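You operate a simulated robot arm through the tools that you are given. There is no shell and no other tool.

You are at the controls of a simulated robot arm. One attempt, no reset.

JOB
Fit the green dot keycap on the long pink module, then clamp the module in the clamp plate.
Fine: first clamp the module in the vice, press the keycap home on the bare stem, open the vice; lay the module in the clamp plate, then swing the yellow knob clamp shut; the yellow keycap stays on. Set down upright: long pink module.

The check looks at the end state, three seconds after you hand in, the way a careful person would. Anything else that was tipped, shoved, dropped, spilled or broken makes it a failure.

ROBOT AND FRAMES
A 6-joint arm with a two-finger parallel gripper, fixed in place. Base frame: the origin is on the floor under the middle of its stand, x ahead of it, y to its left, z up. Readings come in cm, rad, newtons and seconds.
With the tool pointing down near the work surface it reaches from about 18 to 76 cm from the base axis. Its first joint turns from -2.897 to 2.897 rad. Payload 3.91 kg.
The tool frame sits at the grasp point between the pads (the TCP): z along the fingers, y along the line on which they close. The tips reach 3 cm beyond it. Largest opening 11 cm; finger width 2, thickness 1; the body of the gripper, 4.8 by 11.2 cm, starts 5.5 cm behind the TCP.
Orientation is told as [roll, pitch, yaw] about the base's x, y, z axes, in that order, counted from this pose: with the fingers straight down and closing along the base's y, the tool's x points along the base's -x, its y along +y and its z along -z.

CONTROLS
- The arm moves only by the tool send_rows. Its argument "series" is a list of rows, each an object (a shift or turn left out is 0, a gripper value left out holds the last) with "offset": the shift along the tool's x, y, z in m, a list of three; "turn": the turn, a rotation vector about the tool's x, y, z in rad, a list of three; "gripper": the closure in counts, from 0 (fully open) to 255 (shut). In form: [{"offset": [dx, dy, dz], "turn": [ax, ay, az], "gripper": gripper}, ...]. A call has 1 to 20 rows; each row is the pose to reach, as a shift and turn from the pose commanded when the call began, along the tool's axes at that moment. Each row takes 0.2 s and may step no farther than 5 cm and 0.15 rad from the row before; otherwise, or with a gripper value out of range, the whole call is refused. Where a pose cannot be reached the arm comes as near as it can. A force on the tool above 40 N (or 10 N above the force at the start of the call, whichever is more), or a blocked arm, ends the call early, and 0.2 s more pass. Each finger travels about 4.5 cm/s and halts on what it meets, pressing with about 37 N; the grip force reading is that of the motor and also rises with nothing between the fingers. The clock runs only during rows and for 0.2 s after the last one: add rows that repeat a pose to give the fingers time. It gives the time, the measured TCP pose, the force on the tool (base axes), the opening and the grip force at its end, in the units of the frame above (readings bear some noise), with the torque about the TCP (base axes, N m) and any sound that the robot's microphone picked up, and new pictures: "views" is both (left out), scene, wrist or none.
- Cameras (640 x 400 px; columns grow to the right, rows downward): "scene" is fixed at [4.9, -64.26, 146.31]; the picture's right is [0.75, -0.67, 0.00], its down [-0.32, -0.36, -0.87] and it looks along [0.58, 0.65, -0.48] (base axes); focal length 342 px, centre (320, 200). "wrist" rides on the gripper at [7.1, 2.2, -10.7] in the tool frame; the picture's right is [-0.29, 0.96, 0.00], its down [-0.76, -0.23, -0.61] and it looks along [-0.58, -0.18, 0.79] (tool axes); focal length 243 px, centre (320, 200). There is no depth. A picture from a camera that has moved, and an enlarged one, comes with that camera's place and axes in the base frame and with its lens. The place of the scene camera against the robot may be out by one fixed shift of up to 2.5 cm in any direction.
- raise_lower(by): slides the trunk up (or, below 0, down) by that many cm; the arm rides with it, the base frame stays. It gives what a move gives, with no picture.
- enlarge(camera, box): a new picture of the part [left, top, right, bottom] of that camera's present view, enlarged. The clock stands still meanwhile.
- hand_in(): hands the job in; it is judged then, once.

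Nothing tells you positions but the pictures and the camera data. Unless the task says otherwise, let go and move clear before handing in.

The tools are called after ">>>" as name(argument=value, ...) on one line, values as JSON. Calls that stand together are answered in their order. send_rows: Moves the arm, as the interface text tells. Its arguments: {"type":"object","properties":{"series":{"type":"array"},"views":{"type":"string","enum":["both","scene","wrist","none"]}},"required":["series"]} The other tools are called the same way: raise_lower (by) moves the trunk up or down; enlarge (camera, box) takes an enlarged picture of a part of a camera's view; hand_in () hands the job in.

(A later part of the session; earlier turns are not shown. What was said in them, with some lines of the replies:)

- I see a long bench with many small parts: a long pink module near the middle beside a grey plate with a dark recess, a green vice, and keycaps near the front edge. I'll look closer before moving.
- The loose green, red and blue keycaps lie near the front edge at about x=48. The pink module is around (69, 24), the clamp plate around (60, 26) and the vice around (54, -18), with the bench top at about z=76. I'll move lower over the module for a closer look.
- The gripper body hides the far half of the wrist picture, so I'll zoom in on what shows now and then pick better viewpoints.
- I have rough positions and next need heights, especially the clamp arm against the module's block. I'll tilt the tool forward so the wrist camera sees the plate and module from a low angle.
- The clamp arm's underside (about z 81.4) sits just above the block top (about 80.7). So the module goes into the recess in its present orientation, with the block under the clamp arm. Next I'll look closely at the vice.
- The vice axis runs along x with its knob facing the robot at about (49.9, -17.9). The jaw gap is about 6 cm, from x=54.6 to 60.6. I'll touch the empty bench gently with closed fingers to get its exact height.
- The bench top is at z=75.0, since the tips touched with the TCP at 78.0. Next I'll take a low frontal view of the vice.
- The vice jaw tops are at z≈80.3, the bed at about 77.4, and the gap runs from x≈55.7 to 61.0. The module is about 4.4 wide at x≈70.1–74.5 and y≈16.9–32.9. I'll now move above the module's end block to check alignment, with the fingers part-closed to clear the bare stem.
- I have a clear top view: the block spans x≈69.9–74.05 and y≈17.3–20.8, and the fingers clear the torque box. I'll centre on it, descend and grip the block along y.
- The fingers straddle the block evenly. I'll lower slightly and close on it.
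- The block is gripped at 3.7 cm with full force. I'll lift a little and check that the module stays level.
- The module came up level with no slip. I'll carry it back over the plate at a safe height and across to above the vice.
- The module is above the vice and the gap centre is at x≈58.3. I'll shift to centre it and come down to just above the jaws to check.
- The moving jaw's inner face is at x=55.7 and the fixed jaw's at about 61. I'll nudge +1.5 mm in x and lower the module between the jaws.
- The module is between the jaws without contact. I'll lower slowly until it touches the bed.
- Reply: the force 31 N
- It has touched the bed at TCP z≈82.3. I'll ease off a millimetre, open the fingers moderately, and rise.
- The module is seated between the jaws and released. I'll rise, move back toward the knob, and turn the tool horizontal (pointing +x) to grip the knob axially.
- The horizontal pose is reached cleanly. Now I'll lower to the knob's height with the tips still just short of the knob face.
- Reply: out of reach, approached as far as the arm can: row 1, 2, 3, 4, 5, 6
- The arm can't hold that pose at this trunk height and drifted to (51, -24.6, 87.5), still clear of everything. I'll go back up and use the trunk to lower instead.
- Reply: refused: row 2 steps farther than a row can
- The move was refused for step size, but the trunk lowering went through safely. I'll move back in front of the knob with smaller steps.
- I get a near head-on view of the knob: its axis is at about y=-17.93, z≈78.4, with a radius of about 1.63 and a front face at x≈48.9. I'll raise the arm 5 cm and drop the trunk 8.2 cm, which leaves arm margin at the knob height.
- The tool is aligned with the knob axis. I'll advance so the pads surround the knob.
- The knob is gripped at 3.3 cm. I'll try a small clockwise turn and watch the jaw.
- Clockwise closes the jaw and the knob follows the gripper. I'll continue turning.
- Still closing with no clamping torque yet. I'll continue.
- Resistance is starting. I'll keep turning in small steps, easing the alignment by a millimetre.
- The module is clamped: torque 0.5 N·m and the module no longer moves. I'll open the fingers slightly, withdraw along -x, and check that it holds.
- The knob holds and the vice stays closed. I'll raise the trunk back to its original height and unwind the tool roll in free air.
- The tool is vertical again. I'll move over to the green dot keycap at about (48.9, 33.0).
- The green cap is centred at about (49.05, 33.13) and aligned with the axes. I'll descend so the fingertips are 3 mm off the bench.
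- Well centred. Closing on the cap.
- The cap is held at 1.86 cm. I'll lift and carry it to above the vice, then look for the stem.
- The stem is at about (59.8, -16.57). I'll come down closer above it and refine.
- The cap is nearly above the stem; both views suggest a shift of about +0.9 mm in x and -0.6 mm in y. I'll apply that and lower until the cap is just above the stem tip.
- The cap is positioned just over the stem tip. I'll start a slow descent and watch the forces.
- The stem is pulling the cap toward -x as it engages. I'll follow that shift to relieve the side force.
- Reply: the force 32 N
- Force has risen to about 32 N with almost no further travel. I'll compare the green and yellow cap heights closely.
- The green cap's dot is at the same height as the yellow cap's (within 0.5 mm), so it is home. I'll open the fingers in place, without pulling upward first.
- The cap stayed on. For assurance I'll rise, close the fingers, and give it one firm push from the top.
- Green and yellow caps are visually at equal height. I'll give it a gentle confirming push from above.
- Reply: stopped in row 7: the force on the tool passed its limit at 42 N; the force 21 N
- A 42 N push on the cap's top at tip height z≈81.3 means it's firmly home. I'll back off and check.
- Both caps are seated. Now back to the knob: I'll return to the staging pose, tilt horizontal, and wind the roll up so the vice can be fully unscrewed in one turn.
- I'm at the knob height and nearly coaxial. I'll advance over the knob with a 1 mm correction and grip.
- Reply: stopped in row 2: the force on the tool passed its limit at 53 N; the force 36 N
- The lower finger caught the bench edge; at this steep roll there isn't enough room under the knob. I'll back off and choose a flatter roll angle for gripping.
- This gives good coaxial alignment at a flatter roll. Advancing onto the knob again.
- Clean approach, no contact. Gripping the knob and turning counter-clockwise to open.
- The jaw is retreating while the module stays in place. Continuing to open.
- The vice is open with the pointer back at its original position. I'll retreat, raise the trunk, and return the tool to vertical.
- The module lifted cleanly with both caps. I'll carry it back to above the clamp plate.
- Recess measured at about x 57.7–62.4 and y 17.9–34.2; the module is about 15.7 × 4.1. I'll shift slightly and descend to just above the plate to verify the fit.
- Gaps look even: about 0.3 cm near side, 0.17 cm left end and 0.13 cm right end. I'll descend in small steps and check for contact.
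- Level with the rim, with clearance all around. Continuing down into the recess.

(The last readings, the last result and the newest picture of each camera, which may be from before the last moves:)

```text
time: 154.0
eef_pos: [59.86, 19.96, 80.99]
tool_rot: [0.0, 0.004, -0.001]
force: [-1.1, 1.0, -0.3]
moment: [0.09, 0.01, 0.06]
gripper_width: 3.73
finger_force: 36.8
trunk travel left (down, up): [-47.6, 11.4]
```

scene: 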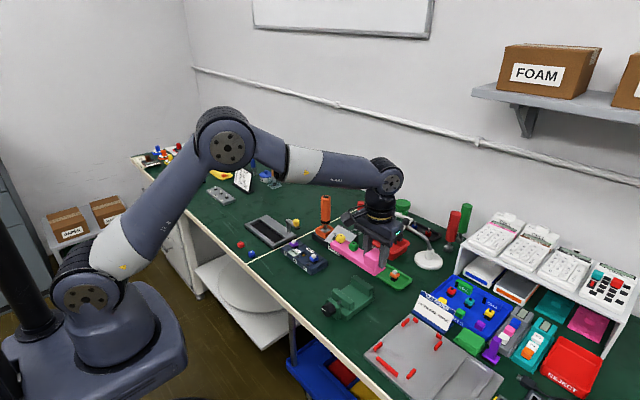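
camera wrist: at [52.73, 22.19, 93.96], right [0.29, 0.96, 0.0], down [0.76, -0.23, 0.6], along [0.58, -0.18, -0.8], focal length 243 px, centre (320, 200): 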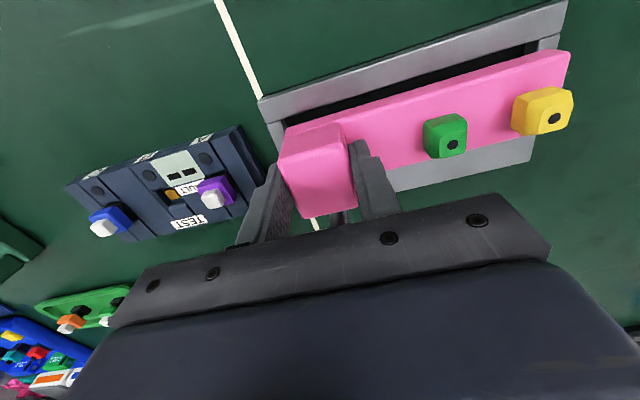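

>>> send_rows(series=[{"offset": [0, 0, 0.001]}, {"offset": [0, 0, 0.002]}], views="none")

>>> enlarge(camera="scene", box=[245, 200, 315, 255])

```text
time: 154.6
eef_pos: [59.76, 19.95, 80.94]
tool_rot: [0.002, 0.002, -0.001]
force: [-2.6, -0.3, 12.7]
moment: [0.03, 0.31, 0.06]
gripper_width: 3.75
finger_force: 36.7
trunk travel left (down, up): [-47.6, 11.4]
```

```text
7.27 times, centred on (280, 228) of scene
camera zoom: at [4.9, -64.26, 146.31], right [0.75, -0.67, 0.0], down [-0.32, -0.36, -0.87], along [0.58, 0.65, -0.48], focal length 2490 px, centre (611, 0)
```

zoom: 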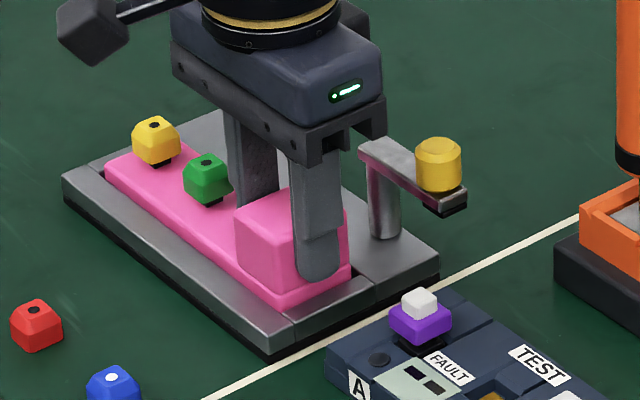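

The module is resting on the recess floor (12.7 N). I'll ease off, open the fingers, and rise.

>>> send_rows(series=[{"offset": [0, 0, -0.001]}, {"offset": [0, 0, -0.001], "gripper": 104}, {"offset": [0, 0, -0.001], "gripper": 104}, {"offset": [0, 0, -0.001], "gripper": 104}, {"offset": [0, 0, -0.001], "gripper": 104}], views="wrist")

>>> enlarge(camera="scene", box=[245, 200, 315, 255])

```text
time: 155.8
eef_pos: [59.7, 20.04, 80.87]
tool_rot: [-0.001, 0.005, -0.002]
force: [0.7, 0.5, -0.8]
moment: [0.01, -0.03, 0.01]
gripper_width: 6.52
finger_force: 0.0
trunk travel left (down, up): [-47.6, 11.4]
camera wrist: at [52.69, 22.18, 91.65], right [0.29, 0.96, 0.0], down [0.76, -0.23, 0.6], along [0.58, -0.18, -0.8], focal length 243 px, centre (320, 200)
```

wrist: 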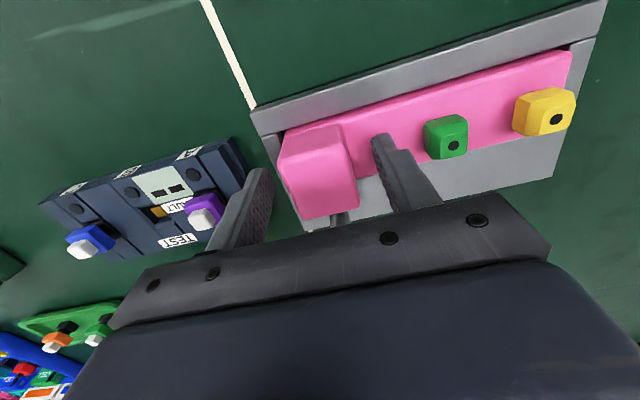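

```text
7.27 times, centred on (280, 228) of scene
camera zoom: at [4.9, -64.26, 146.31], right [0.75, -0.67, 0.0], down [-0.32, -0.36, -0.87], along [0.58, 0.65, -0.48], focal length 2490 px, centre (611, 0)
```

zoom: 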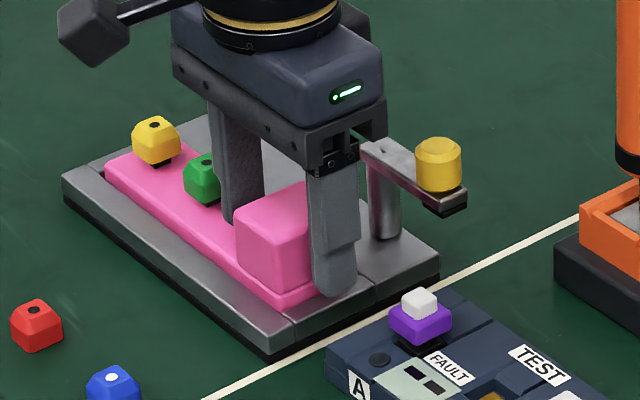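

>>> send_rows(series=[{"offset": [0, 0, -0.01]}, {"offset": [0, 0, -0.04]}, {"offset": [0, 0, -0.08]}, {"offset": [0, 0, -0.12]}, {"offset": [0.0, 0, -0.15]}, {"offset": [0, 0, -0.15]}], views="both")

>>> enlarge(camera="wrist", box=[240, 10, 500, 190])

>>> enlarge(camera="scene", box=[245, 200, 315, 255])

```text
time: 157.2
eef_pos: [59.78, 20.04, 95.83]
tool_rot: [0.0, 0.003, -0.002]
force: [0.7, -0.1, -0.7]
moment: [-0.03, 0.04, 0.04]
gripper_width: 6.49
finger_force: 0.0
trunk travel left (down, up): [-47.6, 11.4]
camera wrist: at [52.69, 22.19, 106.69], right [0.29, 0.96, 0.0], down [0.76, -0.23, 0.6], along [0.58, -0.18, -0.8], focal length 243 px, centre (320, 200)
```

scene: 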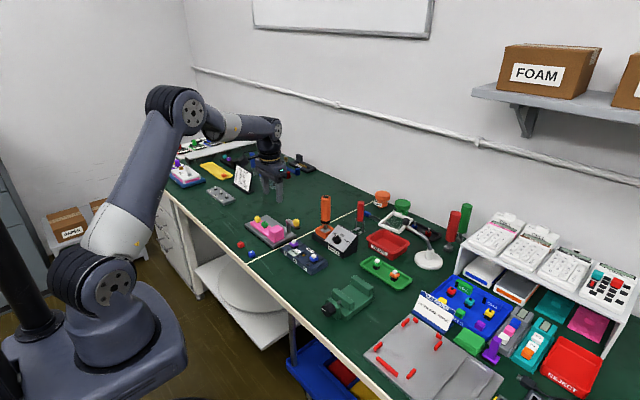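
wrist: 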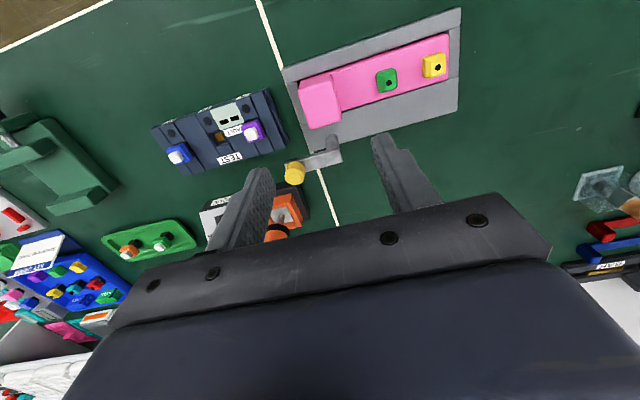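

```text
2.22 times, centred on (370, 100) of wrist
camera zoom: at [52.69, 22.19, 106.69], right [0.29, 0.96, 0.0], down [0.76, -0.23, 0.6], along [0.58, -0.18, -0.8], focal length 539 px, centre (209, 422)
```

zoom: 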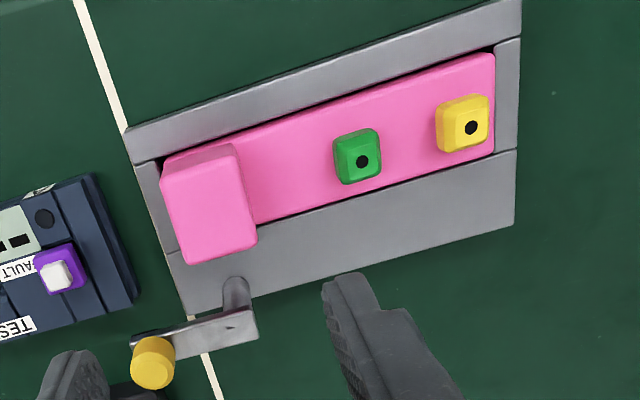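

```text
7.27 times, centred on (280, 228) of scene
camera zoom: at [4.9, -64.26, 146.31], right [0.75, -0.67, 0.0], down [-0.32, -0.36, -0.87], along [0.58, 0.65, -0.48], focal length 2490 px, centre (611, 0)
```

zoom: 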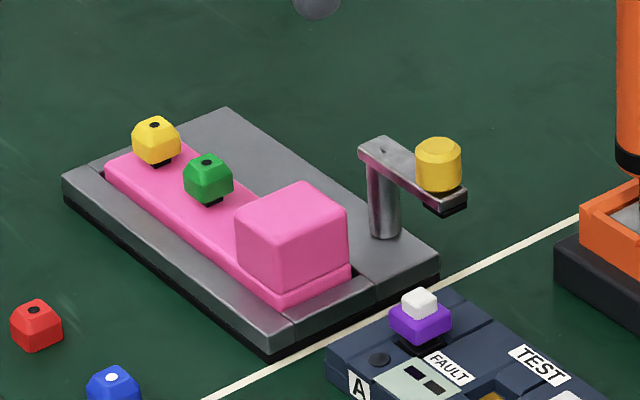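

The module is seated in the recess with both caps upright. Now I'll look closely at the clamp arm to plan the swing.

>>> enlarge(camera="wrist", box=[270, 110, 370, 190])

>>> enlarge(camera="scene", box=[270, 212, 315, 248])

```text
5.00 times, centred on (320, 150) of wrist
camera zoom: at [52.69, 22.19, 106.69], right [0.29, 0.96, 0.0], down [0.76, -0.23, 0.6], along [0.58, -0.18, -0.8], focal length 1213 px, centre (320, 450)
```

zoom: 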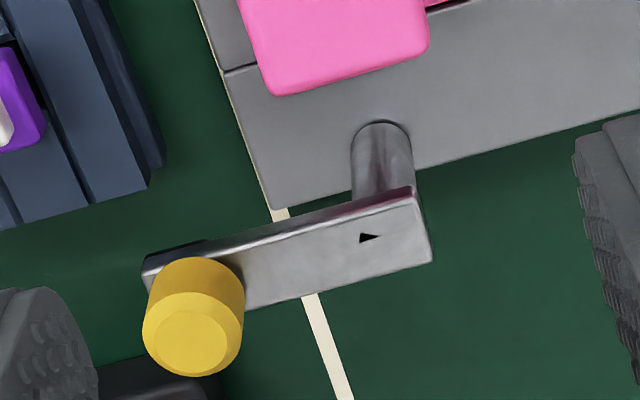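

```text
11.11 times, centred on (292, 230) of scene
camera zoom: at [4.9, -64.26, 146.31], right [0.75, -0.67, 0.0], down [-0.32, -0.36, -0.87], along [0.58, 0.65, -0.48], focal length 3804 px, centre (626, -133)
```

zoom: 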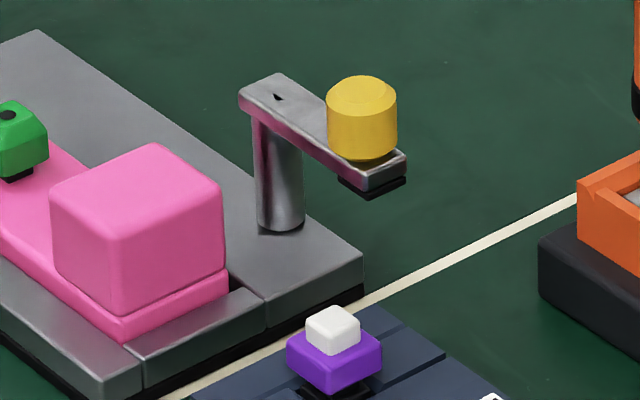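

The clamp pivots at about (65.45, 19.6), with the yellow knob at about (65.5, 15.3) on an arm pointing -y. It must swing about 90° clockwise so the arm points -x over the block. I'll close the fingers, move to the +x side of the knob and come down beside it.

>>> send_rows(series=[{"offset": [0, 0, 0], "gripper": 255}, {"offset": [-0.03, -0.01, 0], "gripper": 255}, {"offset": [-0.06, -0.025, 0], "gripper": 255}, {"offset": [-0.0855, -0.04, 0], "gripper": 255}, {"offset": [-0.0855, -0.04, 0], "gripper": 255}], views="both")

>>> enlarge(camera="wrist", box=[200, 20, 440, 200])

```text
time: 158.4
eef_pos: [68.52, 15.79, 95.81]
tool_rot: [0.001, 0.005, -0.001]
force: [-0.2, -0.5, 0.0]
moment: [0.02, -0.01, 0.02]
gripper_width: 0.0
finger_force: 37.3
trunk travel left (down, up): [-47.6, 11.4]
camera wrist: at [61.35, 18.1, 106.6], right [0.29, 0.96, 0.0], down [0.76, -0.23, 0.6], along [0.58, -0.18, -0.8], focal length 243 px, centre (320, 200)
```

scene: 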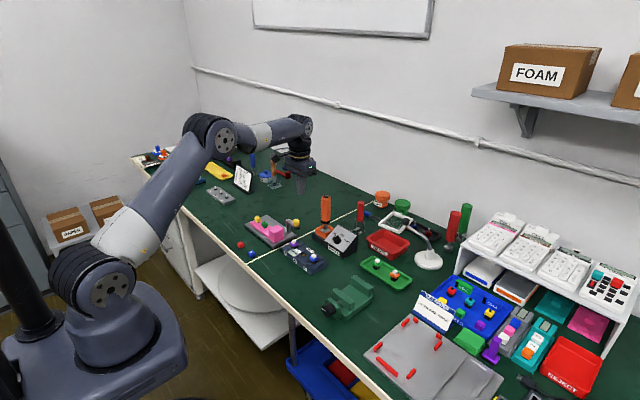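
wrist: 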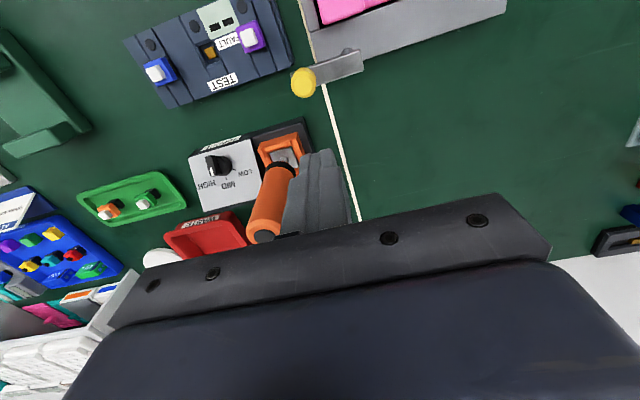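

```text
2.22 times, centred on (320, 110) of wrist
camera zoom: at [61.35, 18.1, 106.6], right [0.29, 0.96, 0.0], down [0.76, -0.23, 0.6], along [0.58, -0.18, -0.8], focal length 539 px, centre (320, 400)
```

zoom: 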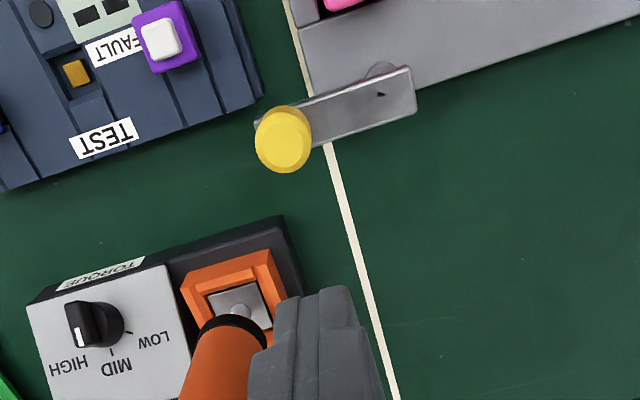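

>>> send_rows(series=[{"offset": [0.0025, 0.002, 0.03]}, {"offset": [0.0025, 0.002, 0.06]}, {"offset": [0.0025, 0.002, 0.085]}, {"offset": [0.0025, 0.002, 0.105]}, {"offset": [0.0025, 0.002, 0.115]}, {"offset": [0.0025, 0.002, 0.115]}], views="wrist")

>>> enlarge(camera="scene", box=[255, 190, 345, 260])

>>> enlarge(camera="wrist", box=[200, 20, 440, 200])

```text
time: 159.8
eef_pos: [67.97, 16.25, 84.43]
tool_rot: [0.0, 0.004, -0.001]
force: [-0.3, -0.8, 0.1]
moment: [-0.01, 0.0, 0.0]
gripper_width: 0.0
finger_force: 36.6
trunk travel left (down, up): [-47.6, 11.4]
camera wrist: at [61.0, 18.38, 95.08], right [0.29, 0.96, 0.0], down [0.76, -0.23, 0.61], along [0.58, -0.18, -0.8], focal length 243 px, centre (320, 200)
```

wrist: 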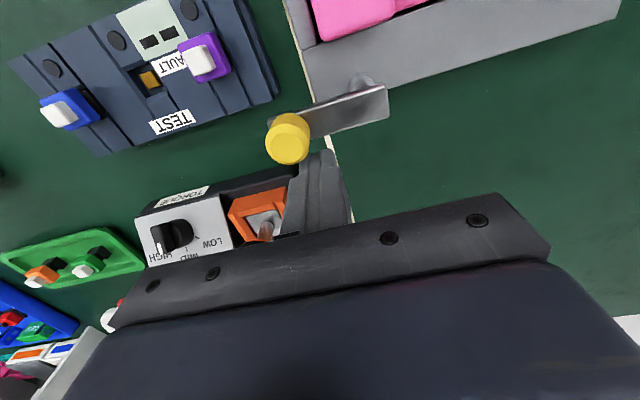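

```text
5.71 times, centred on (300, 225) of scene
camera zoom: at [4.9, -64.26, 146.31], right [0.75, -0.67, 0.0], down [-0.32, -0.36, -0.87], along [0.58, 0.65, -0.48], focal length 1956 px, centre (434, 57)
```

zoom: 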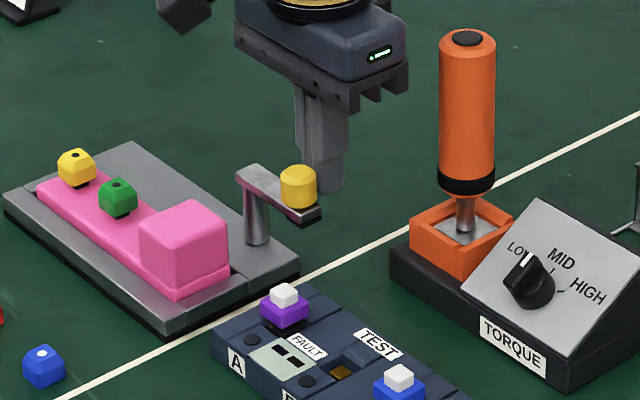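

```text
2.22 times, centred on (320, 110) of wrist
camera zoom: at [61.0, 18.38, 95.08], right [0.29, 0.96, 0.0], down [0.76, -0.23, 0.61], along [0.58, -0.18, -0.8], focal length 539 px, centre (320, 400)
```

zoom: 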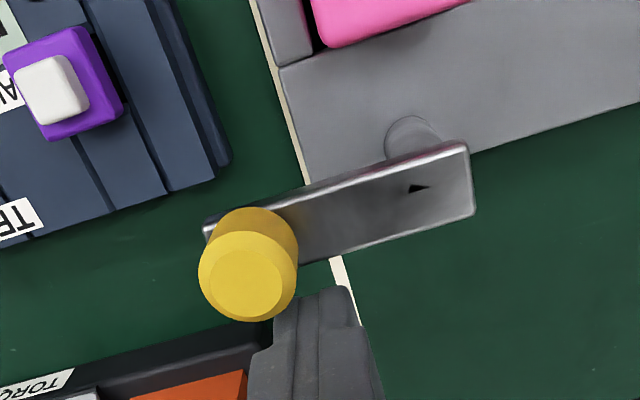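

The fingers are beside the knob at the right height. I'll push the knob gently through the first 30° of the arc.

>>> send_rows(series=[{"offset": [0.0047, -0.006, 0]}, {"offset": [0.0085, -0.009, 0]}, {"offset": [0.0123, -0.0112, 0]}, {"offset": [0.0164, -0.0122, 0]}, {"offset": [0.0204, -0.013, 0]}, {"offset": [0.0245, -0.0133, 0]}, {"offset": [0.0286, -0.0134, 0]}], views="wrist")

>>> enlarge(camera="scene", box=[255, 190, 345, 260])

>>> enlarge(camera="wrist", box=[200, 20, 440, 200])

```text
time: 161.4
eef_pos: [65.14, 14.83, 84.31]
tool_rot: [-0.001, 0.004, -0.001]
force: [0.1, -0.1, 0.5]
moment: [0.02, 0.02, 0.01]
gripper_width: 0.01
finger_force: 36.7
trunk travel left (down, up): [-47.6, 11.4]
camera wrist: at [58.13, 17.01, 95.13], right [0.29, 0.96, 0.0], down [0.76, -0.23, 0.6], along [0.58, -0.18, -0.8], focal length 243 px, centre (320, 200)
```

wrist: 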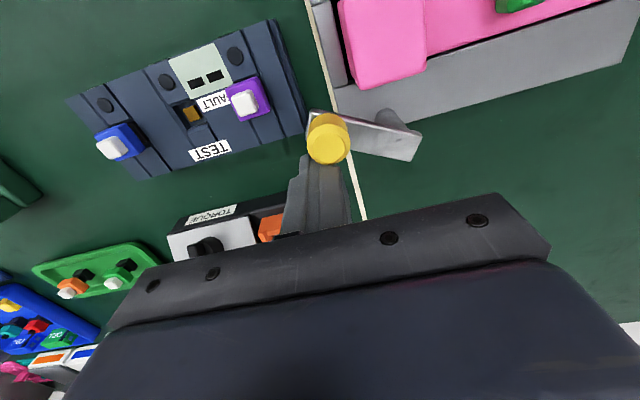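

```text
5.71 times, centred on (300, 225) of scene
camera zoom: at [4.9, -64.26, 146.31], right [0.75, -0.67, 0.0], down [-0.32, -0.36, -0.87], along [0.58, 0.65, -0.48], focal length 1956 px, centre (434, 57)
```

zoom: 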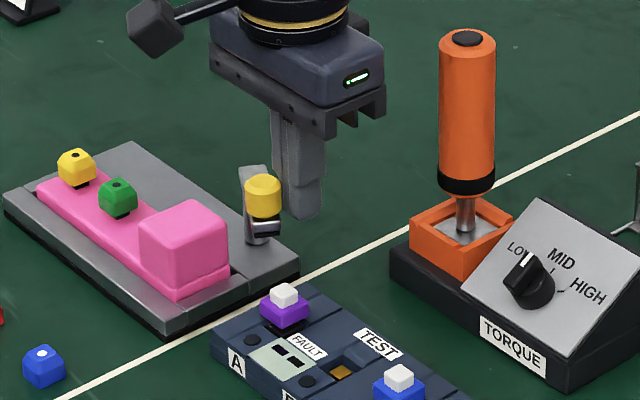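

```text
2.22 times, centred on (320, 110) of wrist
camera zoom: at [58.13, 17.01, 95.13], right [0.29, 0.96, 0.0], down [0.76, -0.23, 0.6], along [0.58, -0.18, -0.8], focal length 539 px, centre (320, 400)
```

zoom: 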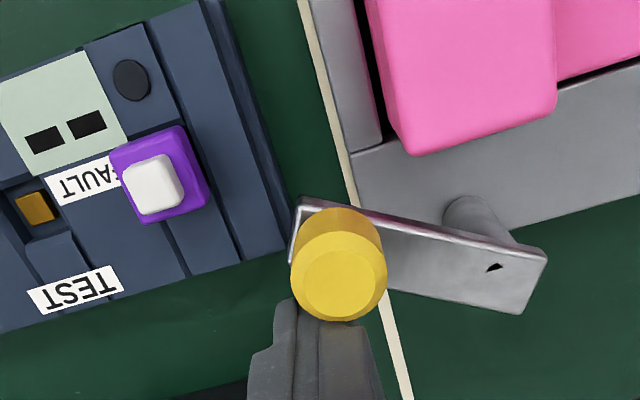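

The arm swings freely. Continuing the arc toward the block.

>>> send_rows(series=[{"offset": [0.0041, 0.0005, 0]}, {"offset": [0.0082, 0.0011, 0]}, {"offset": [0.0122, 0.0022, 0]}, {"offset": [0.0162, 0.0035, 0]}, {"offset": [0.02, 0.0054, 0]}, {"offset": [0.0235, 0.0073, 0]}], views="wrist")

>>> enlarge(camera="scene", box=[255, 190, 345, 260])

>>> enlarge(camera="wrist", box=[220, 20, 460, 200])

```text
time: 162.8
eef_pos: [62.86, 15.63, 84.27]
tool_rot: [0.001, 0.003, -0.003]
force: [-0.4, 0.4, 0.3]
moment: [0.01, -0.05, 0.0]
gripper_width: 0.0
finger_force: 36.6
trunk travel left (down, up): [-47.6, 11.4]
camera wrist: at [55.81, 17.77, 95.15], right [0.29, 0.96, 0.0], down [0.76, -0.23, 0.6], along [0.58, -0.18, -0.8], focal length 243 px, centre (320, 200)
```

wrist: 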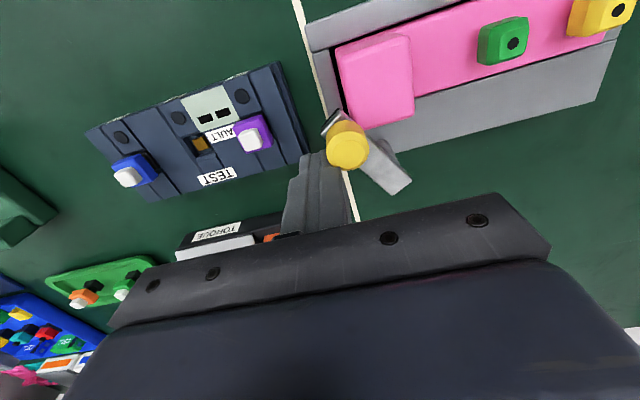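

```text
5.71 times, centred on (300, 225) of scene
camera zoom: at [4.9, -64.26, 146.31], right [0.75, -0.67, 0.0], down [-0.32, -0.36, -0.87], along [0.58, 0.65, -0.48], focal length 1956 px, centre (434, 57)
```

zoom: 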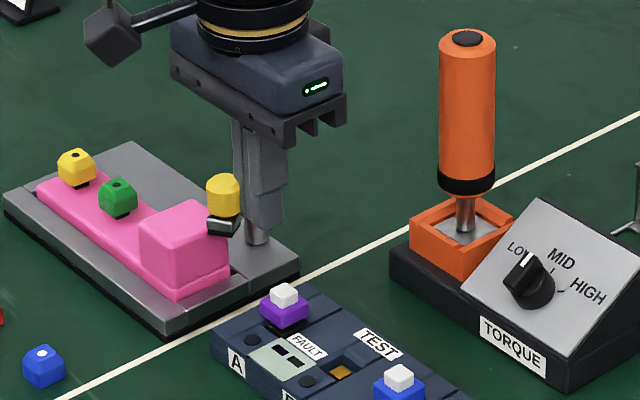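

```text
2.22 times, centred on (340, 110) of wrist
camera zoom: at [55.81, 17.77, 95.15], right [0.29, 0.96, 0.0], down [0.76, -0.23, 0.6], along [0.58, -0.18, -0.8], focal length 539 px, centre (276, 400)
```

zoom: 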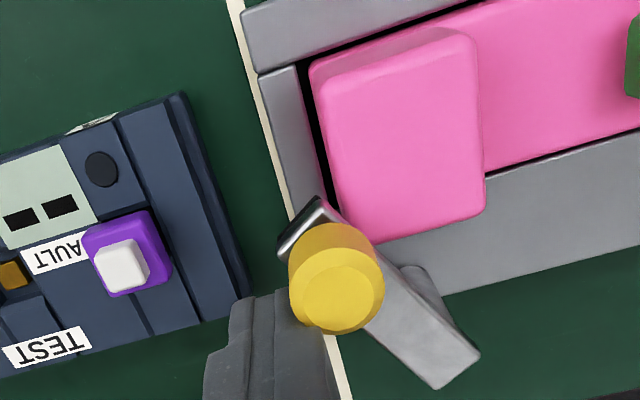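

>>> enlarge(camera="scene", box=[272, 212, 312, 244])

```text
12.50 times, centred on (292, 228) of scene
camera zoom: at [4.9, -64.26, 146.31], right [0.75, -0.67, 0.0], down [-0.32, -0.36, -0.87], along [0.58, 0.65, -0.48], focal length 4279 px, centre (670, -150)
```

zoom: 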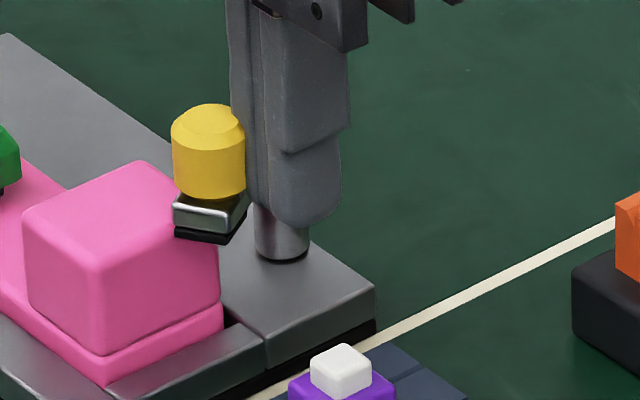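

>>> send_rows(series=[{"offset": [0.0017, 0.0011, 0]}, {"offset": [0.0034, 0.0023, 0]}], views="none")

>>> enlarge(camera="scene", box=[272, 212, 312, 244])

```text
time: 163.4
eef_pos: [62.4, 15.83, 84.43]
tool_rot: [-0.001, 0.005, -0.001]
force: [-0.3, -0.8, -0.5]
moment: [0.01, 0.01, 0.03]
gripper_width: 0.0
finger_force: 37.7
trunk travel left (down, up): [-47.6, 11.4]
```

```text
12.50 times, centred on (292, 228) of scene
camera zoom: at [4.9, -64.26, 146.31], right [0.75, -0.67, 0.0], down [-0.32, -0.36, -0.87], along [0.58, 0.65, -0.48], focal length 4279 px, centre (670, -150)
```

zoom: 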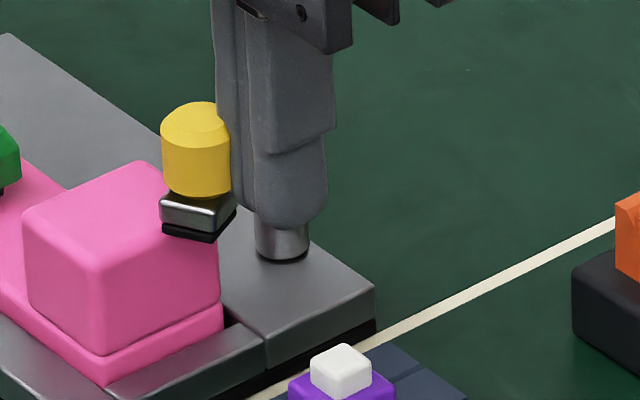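

>>> send_rows(series=[{"offset": [0.0016, 0.0013, 0]}, {"offset": [0.0032, 0.0027, 0]}, {"offset": [0.0046, 0.0042, 0]}, {"offset": [0.006, 0.0057, 0]}], views="wrist")

>>> enlarge(camera="scene", box=[272, 212, 312, 244])

>>> enlarge(camera="wrist", box=[220, 20, 460, 200])

```text
time: 164.4
eef_pos: [62.2, 16.36, 84.32]
tool_rot: [0.002, 0.002, -0.003]
force: [0.7, -0.4, 0.4]
moment: [-0.02, 0.05, 0.03]
gripper_width: 0.02
finger_force: 37.3
trunk travel left (down, up): [-47.6, 11.4]
camera wrist: at [54.88, 18.56, 95.16], right [0.29, 0.96, 0.0], down [0.76, -0.23, 0.61], along [0.58, -0.18, -0.8], focal length 243 px, centre (320, 200)
```

wrist: 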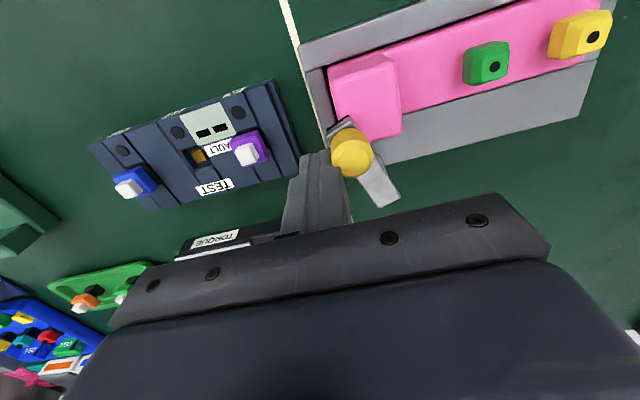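

```text
12.50 times, centred on (292, 228) of scene
camera zoom: at [4.9, -64.26, 146.31], right [0.75, -0.67, 0.0], down [-0.32, -0.36, -0.87], along [0.58, 0.65, -0.48], focal length 4279 px, centre (670, -150)
```

zoom: 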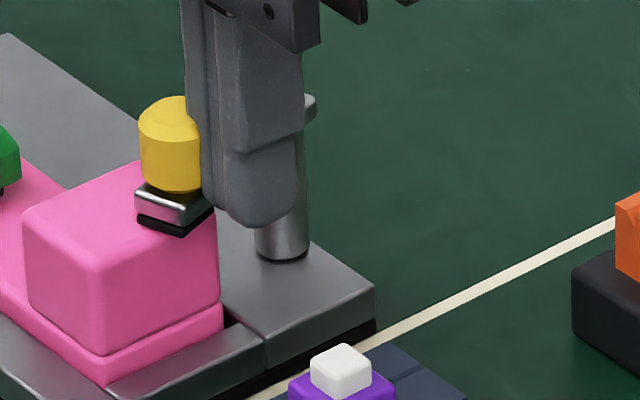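

```text
2.22 times, centred on (340, 110) of wrist
camera zoom: at [54.88, 18.56, 95.16], right [0.29, 0.96, 0.0], down [0.76, -0.23, 0.61], along [0.58, -0.18, -0.8], focal length 539 px, centre (276, 400)
```

zoom: 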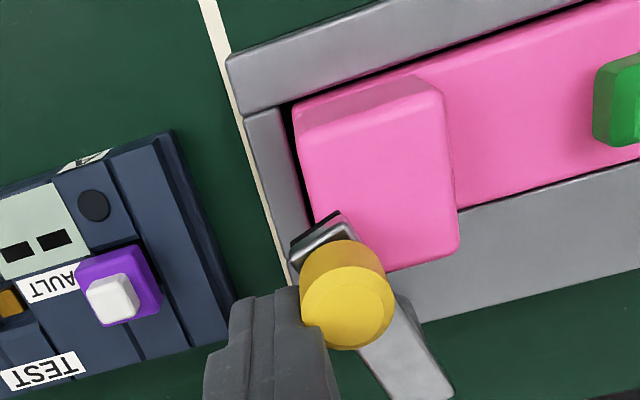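

>>> send_rows(series=[{"offset": [0.0014, 0.0015, 0]}, {"offset": [0.0028, 0.0031, 0]}, {"offset": [0.0042, 0.005, 0]}, {"offset": [0.0056, 0.0075, 0]}, {"offset": [0.0072, 0.0101, 0]}], views="wrist")

>>> enlarge(camera="scene", box=[272, 212, 312, 244])

>>> enlarge(camera="wrist", box=[220, 20, 460, 200])

```text
time: 165.6
eef_pos: [61.19, 17.42, 84.33]
tool_rot: [0.0, 0.003, -0.004]
force: [-0.4, -0.3, -0.2]
moment: [0.0, 0.02, -0.01]
gripper_width: 0.01
finger_force: 36.8
trunk travel left (down, up): [-47.6, 11.4]
camera wrist: at [54.11, 19.59, 95.16], right [0.29, 0.96, 0.0], down [0.76, -0.23, 0.6], along [0.58, -0.18, -0.8], focal length 243 px, centre (320, 200)
```

wrist: 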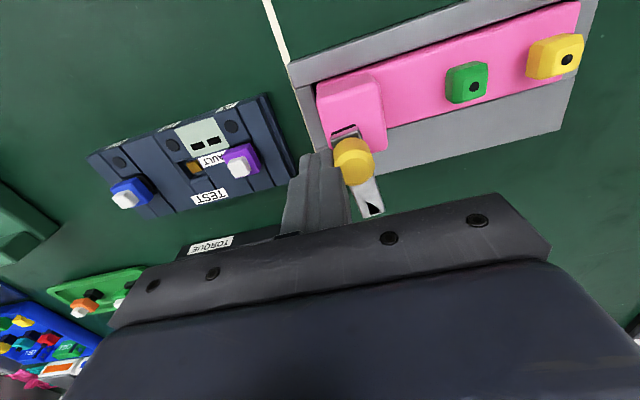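

```text
12.50 times, centred on (292, 228) of scene
camera zoom: at [4.9, -64.26, 146.31], right [0.75, -0.67, 0.0], down [-0.32, -0.36, -0.87], along [0.58, 0.65, -0.48], focal length 4279 px, centre (670, -150)
```

zoom: 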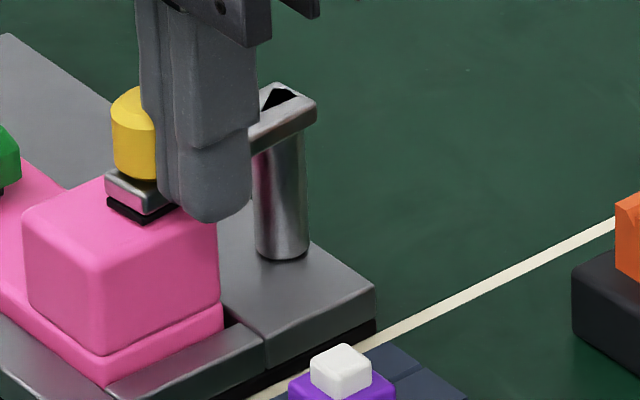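

```text
2.22 times, centred on (340, 110) of wrist
camera zoom: at [54.11, 19.59, 95.16], right [0.29, 0.96, 0.0], down [0.76, -0.23, 0.6], along [0.58, -0.18, -0.8], focal length 539 px, centre (276, 400)
```

zoom: 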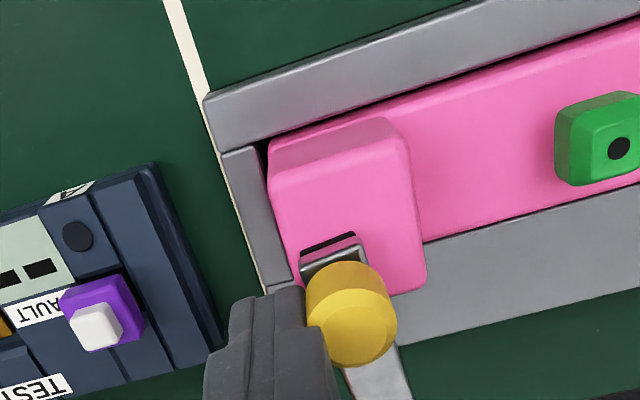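

>>> send_rows(series=[{"offset": [0.0003, 0.0012, 0]}, {"offset": [0.0005, 0.0024, 0]}, {"offset": [0.0007, 0.0036, 0]}], views="none")

>>> enlarge(camera="wrist", box=[220, 20, 460, 200])

>>> enlarge(camera="scene", box=[262, 204, 312, 244])

```text
time: 166.4
eef_pos: [61.17, 17.71, 84.42]
tool_rot: [-0.001, 0.004, -0.001]
force: [-0.1, -0.7, 0.4]
moment: [-0.01, 0.0, 0.02]
gripper_width: 0.0
finger_force: 37.0
trunk travel left (down, up): [-47.6, 11.4]
```

```text
2.22 times, centred on (340, 110) of wrist
camera zoom: at [54.04, 19.95, 95.17], right [0.29, 0.96, 0.0], down [0.76, -0.23, 0.6], along [0.58, -0.18, -0.8], focal length 539 px, centre (276, 400)
```

zoom: 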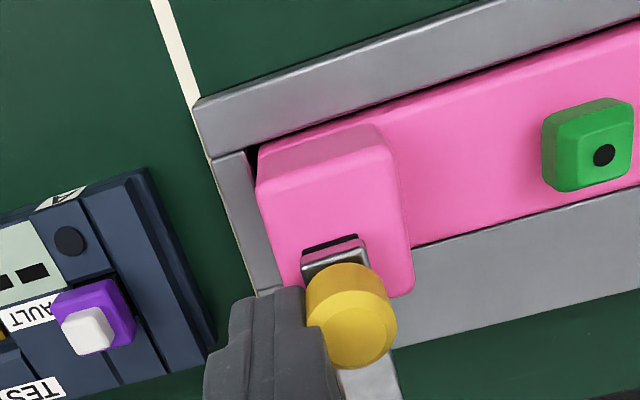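

```text
10.00 times, centred on (287, 224) of scene
camera zoom: at [4.9, -64.26, 146.31], right [0.75, -0.67, 0.0], down [-0.32, -0.36, -0.87], along [0.58, 0.65, -0.48], focal length 3424 px, centre (650, -40)
```

zoom: 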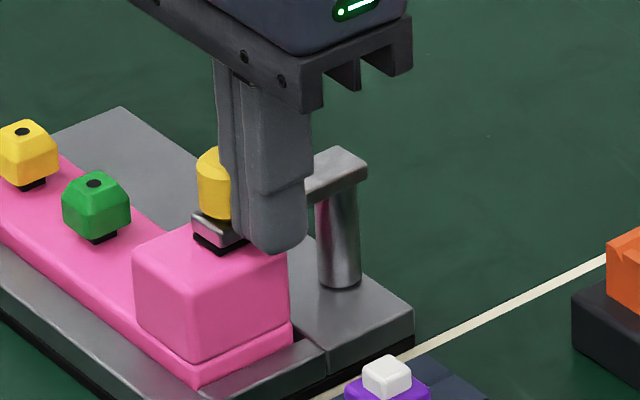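

>>> send_rows(series=[{"offset": [0, 0.001, 0]}, {"offset": [0, 0.002, 0]}, {"offset": [0, 0.002, 0]}], views="none")

>>> enlarge(camera="wrist", box=[220, 20, 460, 200])

```text
time: 167.2
eef_pos: [61.29, 18.0, 84.47]
tool_rot: [0.0, 0.002, -0.001]
force: [-1.0, -1.8, 0.4]
moment: [-0.02, 0.03, 0.06]
gripper_width: 0.0
finger_force: 36.9
trunk travel left (down, up): [-47.6, 11.4]
```

```text
2.22 times, centred on (340, 110) of wrist
camera zoom: at [54.05, 20.11, 95.15], right [0.29, 0.96, 0.0], down [0.76, -0.23, 0.6], along [0.58, -0.18, -0.8], focal length 539 px, centre (276, 400)
```

zoom: 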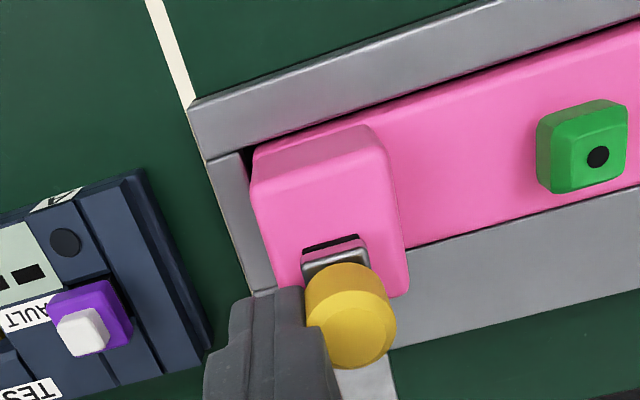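

>>> send_rows(series=[{"offset": [0, 0.001, 0]}, {"offset": [0, 0.002, 0]}, {"offset": [0, 0.003, 0]}, {"offset": [0, 0.003, 0]}], views="none")

>>> enlarge(camera="wrist", box=[220, 20, 460, 200])

```text
time: 168.2
eef_pos: [61.09, 18.25, 84.36]
tool_rot: [0.0, 0.002, -0.001]
force: [1.1, -7.0, -2.3]
moment: [-0.09, 0.05, 0.0]
gripper_width: 0.01
finger_force: 37.1
trunk travel left (down, up): [-47.6, 11.4]
```

```text
2.22 times, centred on (340, 110) of wrist
camera zoom: at [54.09, 20.36, 95.17], right [0.29, 0.96, 0.0], down [0.76, -0.23, 0.6], along [0.58, -0.18, -0.8], focal length 539 px, centre (276, 400)
```

zoom: 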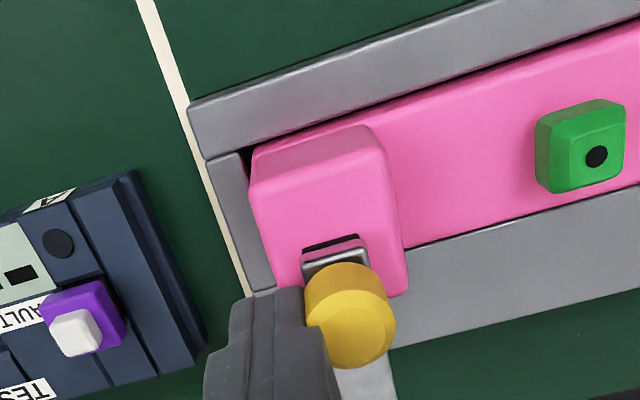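

The clamp has met its stop (7 N). I'll stop pushing and check with the fixed camera whether the plate shifted.

>>> enlarge(camera="scene", box=[255, 190, 345, 260])

>>> enlarge(camera="scene", box=[262, 204, 312, 244])

```text
5.71 times, centred on (300, 225) of scene
camera zoom: at [4.9, -64.26, 146.31], right [0.75, -0.67, 0.0], down [-0.32, -0.36, -0.87], along [0.58, 0.65, -0.48], focal length 1956 px, centre (434, 57)
```

zoom: 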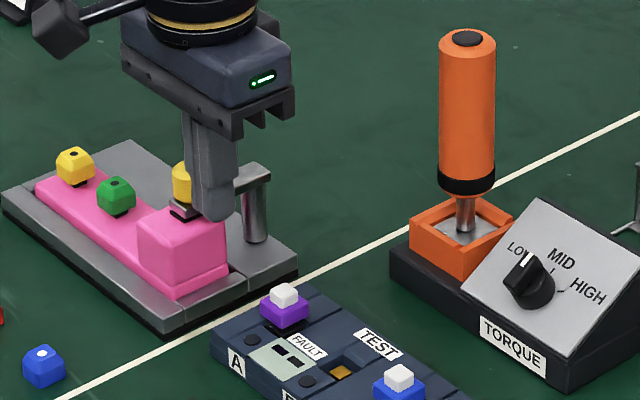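

```text
10.00 times, centred on (287, 224) of scene
camera zoom: at [4.9, -64.26, 146.31], right [0.75, -0.67, 0.0], down [-0.32, -0.36, -0.87], along [0.58, 0.65, -0.48], focal length 3424 px, centre (650, -40)
```

zoom: 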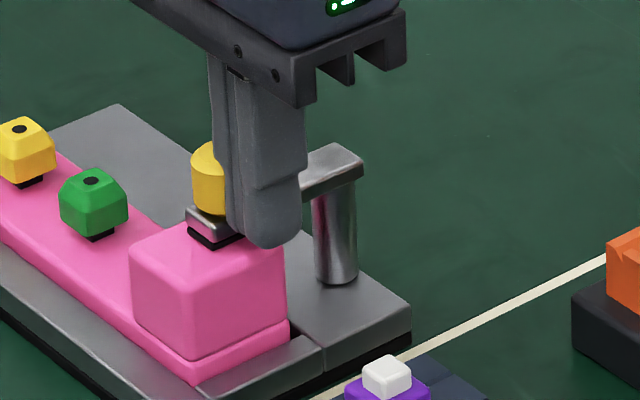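

The plate shifted only about 1 mm and the clamp arm is at its end stop over the block. I'll back the fingers away from the knob and rise clear.

>>> send_rows(series=[{"offset": [0, -0.005, 0]}, {"offset": [0, -0.012, 0]}, {"offset": [0, -0.012, -0.03]}, {"offset": [0, -0.012, -0.07]}, {"offset": [0, -0.012, -0.11]}, {"offset": [0.02, -0.012, -0.14]}, {"offset": [0.02, -0.012, -0.14]}], views="both")

>>> enlarge(camera="scene", box=[262, 204, 312, 244])

>>> enlarge(camera="wrist", box=[240, 20, 540, 200])

```text
time: 169.8
eef_pos: [59.36, 17.11, 98.55]
tool_rot: [0.001, 0.005, -0.003]
force: [0.1, -0.2, 0.4]
moment: [-0.02, -0.01, 0.01]
gripper_width: 0.0
finger_force: 36.9
trunk travel left (down, up): [-47.6, 11.4]
camera wrist: at [52.17, 19.17, 109.28], right [0.29, 0.96, 0.0], down [0.76, -0.23, 0.6], along [0.58, -0.18, -0.8], focal length 243 px, centre (320, 200)
```

scene: 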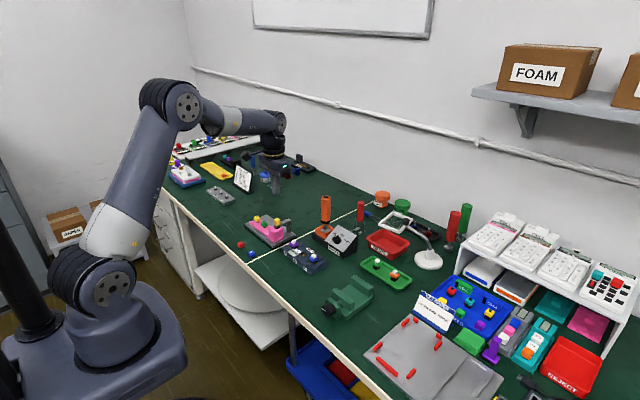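
wrist: 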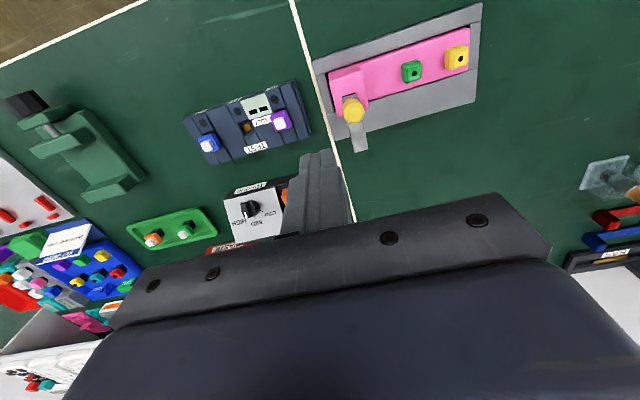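

```text
10.00 times, centred on (287, 224) of scene
camera zoom: at [4.9, -64.26, 146.31], right [0.75, -0.67, 0.0], down [-0.32, -0.36, -0.87], along [0.58, 0.65, -0.48], focal length 3424 px, centre (650, -40)
```

zoom: 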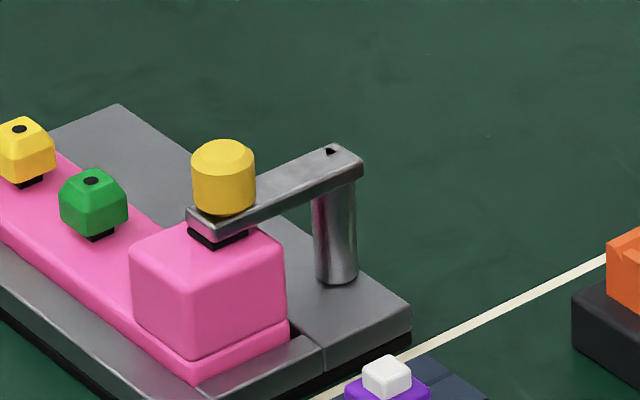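

```text
2.13 times, centred on (390, 110) of wrist
camera zoom: at [52.17, 19.17, 109.28], right [0.29, 0.96, 0.0], down [0.76, -0.23, 0.6], along [0.58, -0.18, -0.8], focal length 518 px, centre (171, 392)
```

zoom: 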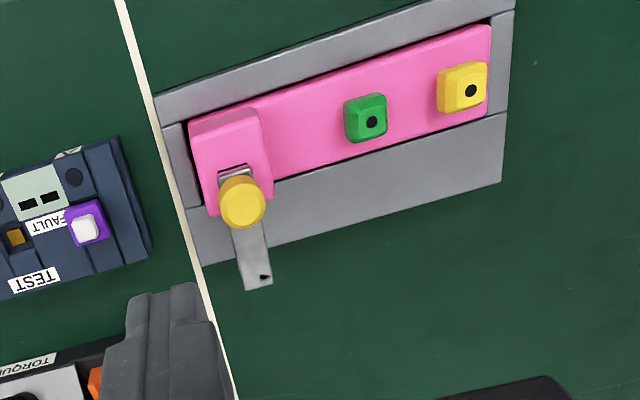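

The clamp arm now points straight over the block with its pad on top, and both caps are upright in the recessed module. I'll open the gripper, move well clear, and take a last look at everything.

>>> send_rows(series=[{"offset": [0.04, 0.005, -0.025], "gripper": 0}, {"offset": [0.08, 0.01, -0.05], "gripper": 0}, {"offset": [0.12, 0.015, -0.08], "gripper": 0}, {"offset": [0.16, 0.02, -0.11], "gripper": 0}, {"offset": [0.2, 0.025, -0.14], "gripper": 0}, {"offset": [0.24, 0.03, -0.17], "gripper": 0}, {"offset": [0.24, 0.03, -0.17], "gripper": 0}, {"offset": [0.24, 0.03, -0.17], "gripper": 0}], views="both")

>>> enlarge(camera="scene", box=[220, 190, 380, 310])

>>> enlarge(camera="scene", box=[247, 204, 303, 248])

>>> enlarge(camera="scene", box=[310, 255, 520, 390])

```text
refused: row 3 steps farther than a row can; nothing moved
```

```text
3.33 times, centred on (300, 250) of scene
camera zoom: at [4.9, -64.26, 146.31], right [0.75, -0.67, 0.0], down [-0.32, -0.36, -0.87], along [0.58, 0.65, -0.48], focal length 1141 px, centre (387, 33)
```

zoom: 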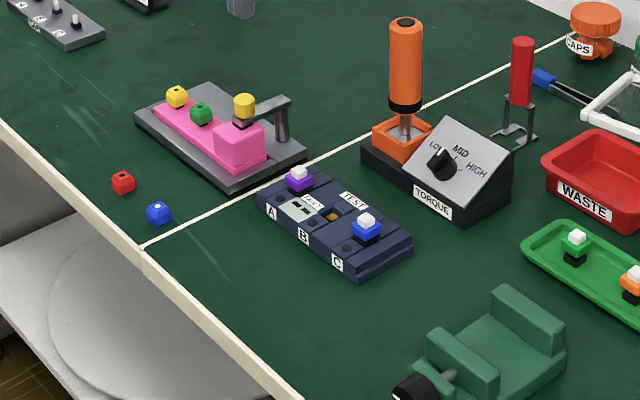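

```text
9.09 times, centred on (275, 226) of scene
camera zoom: at [4.9, -64.26, 146.31], right [0.75, -0.67, 0.0], down [-0.32, -0.36, -0.87], along [0.58, 0.65, -0.48], focal length 3112 px, centre (729, -36)
```

zoom: 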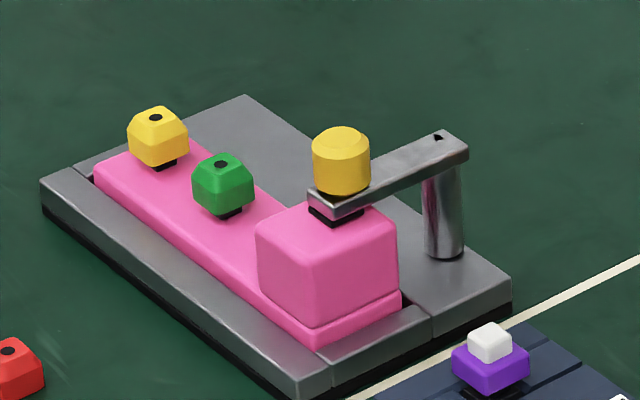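

```text
2.96 times, centred on (415, 322) of scene
camera zoom: at [4.9, -64.26, 146.31], right [0.75, -0.67, 0.0], down [-0.32, -0.36, -0.87], along [0.58, 0.65, -0.48], focal length 1014 px, centre (38, -163)
```

zoom: 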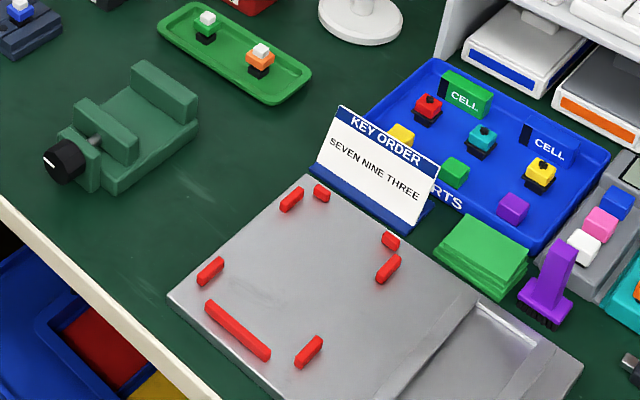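

Everything looks in order. I'll move clear with smaller steps.

>>> send_rows(series=[{"offset": [0.03, 0.004, -0.02], "gripper": 0}, {"offset": [0.06, 0.008, -0.04], "gripper": 0}, {"offset": [0.09, 0.012, -0.06], "gripper": 0}, {"offset": [0.12, 0.016, -0.08], "gripper": 0}, {"offset": [0.15, 0.02, -0.1], "gripper": 0}, {"offset": [0.18, 0.024, -0.12], "gripper": 0}, {"offset": [0.21, 0.028, -0.14], "gripper": 0}, {"offset": [0.24, 0.03, -0.16], "gripper": 0}, {"offset": [0.24, 0.03, -0.16], "gripper": 0}, {"offset": [0.24, 0.03, -0.16], "gripper": 0}], views="both")

>>> enlarge(camera="wrist", box=[220, 80, 480, 240])

```text
time: 172.0
eef_pos: [35.27, 20.09, 114.44]
tool_rot: [-0.001, 0.003, -0.002]
force: [0.0, -0.6, 0.0]
moment: [0.02, -0.01, 0.03]
gripper_width: 11.02
finger_force: 0.0
trunk travel left (down, up): [-47.6, 11.4]
camera wrist: at [28.18, 22.34, 125.24], right [0.29, 0.96, 0.0], down [0.76, -0.23, 0.6], along [0.58, -0.18, -0.8], focal length 243 px, centre (320, 200)
```

scene: 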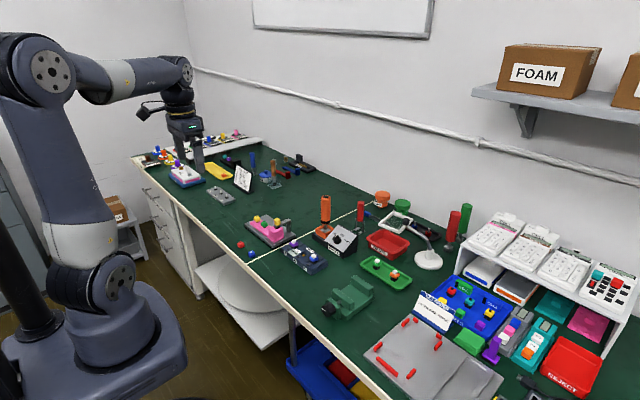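
wrist: 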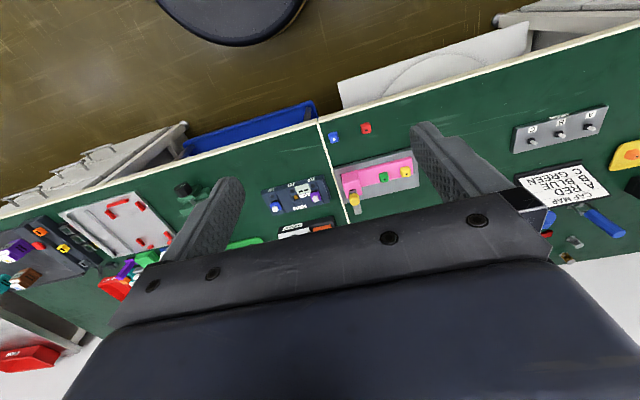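

```text
2.46 times, centred on (350, 160) of wrist
camera zoom: at [28.18, 22.34, 125.24], right [0.29, 0.96, 0.0], down [0.76, -0.23, 0.6], along [0.58, -0.18, -0.8], focal length 597 px, centre (246, 298)
```

zoom: 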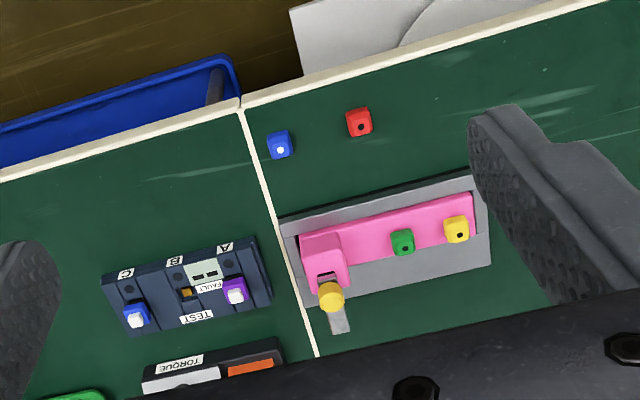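

The module lies in the plate with both caps on, the clamp is shut over its block, the vice is open and the arm is clear. Handing in.

>>> hand_in()

```text
The job is handed in.
```

I finished the job and handed it in. The green dot keycap is on the long pink module, and the module lies upright in the clamp plate with the yellow knob clamp shut over its block. I haven't seen the check's verdict.

- **Keycap:** I clamped the module in the vice, pressed the green cap onto the bare stem, then pushed once more from the top to about 42 N. It sits level with the yellow cap, which stayed on.
- **Vice:** opened again, back to about its starting position.
- **Clamp plate:** the module rests on the recess floor, and the clamp arm is against its stop with the pad over the block.

Two contacts could matter to a strict check:
- **Plate shift:** when the clamp reached its stop, I pushed slightly too far, and the plate slid about 1–2 mm on the bench. I left it there.
- **Finger bump:** while lining up to open the vice, a finger hit the bench edge (53 N). I backed off and saw nothing moved.

The red and blue keycaps look untouched, and I saw nothing else moved in the final pictures. The gripper is open and clear of the bench.
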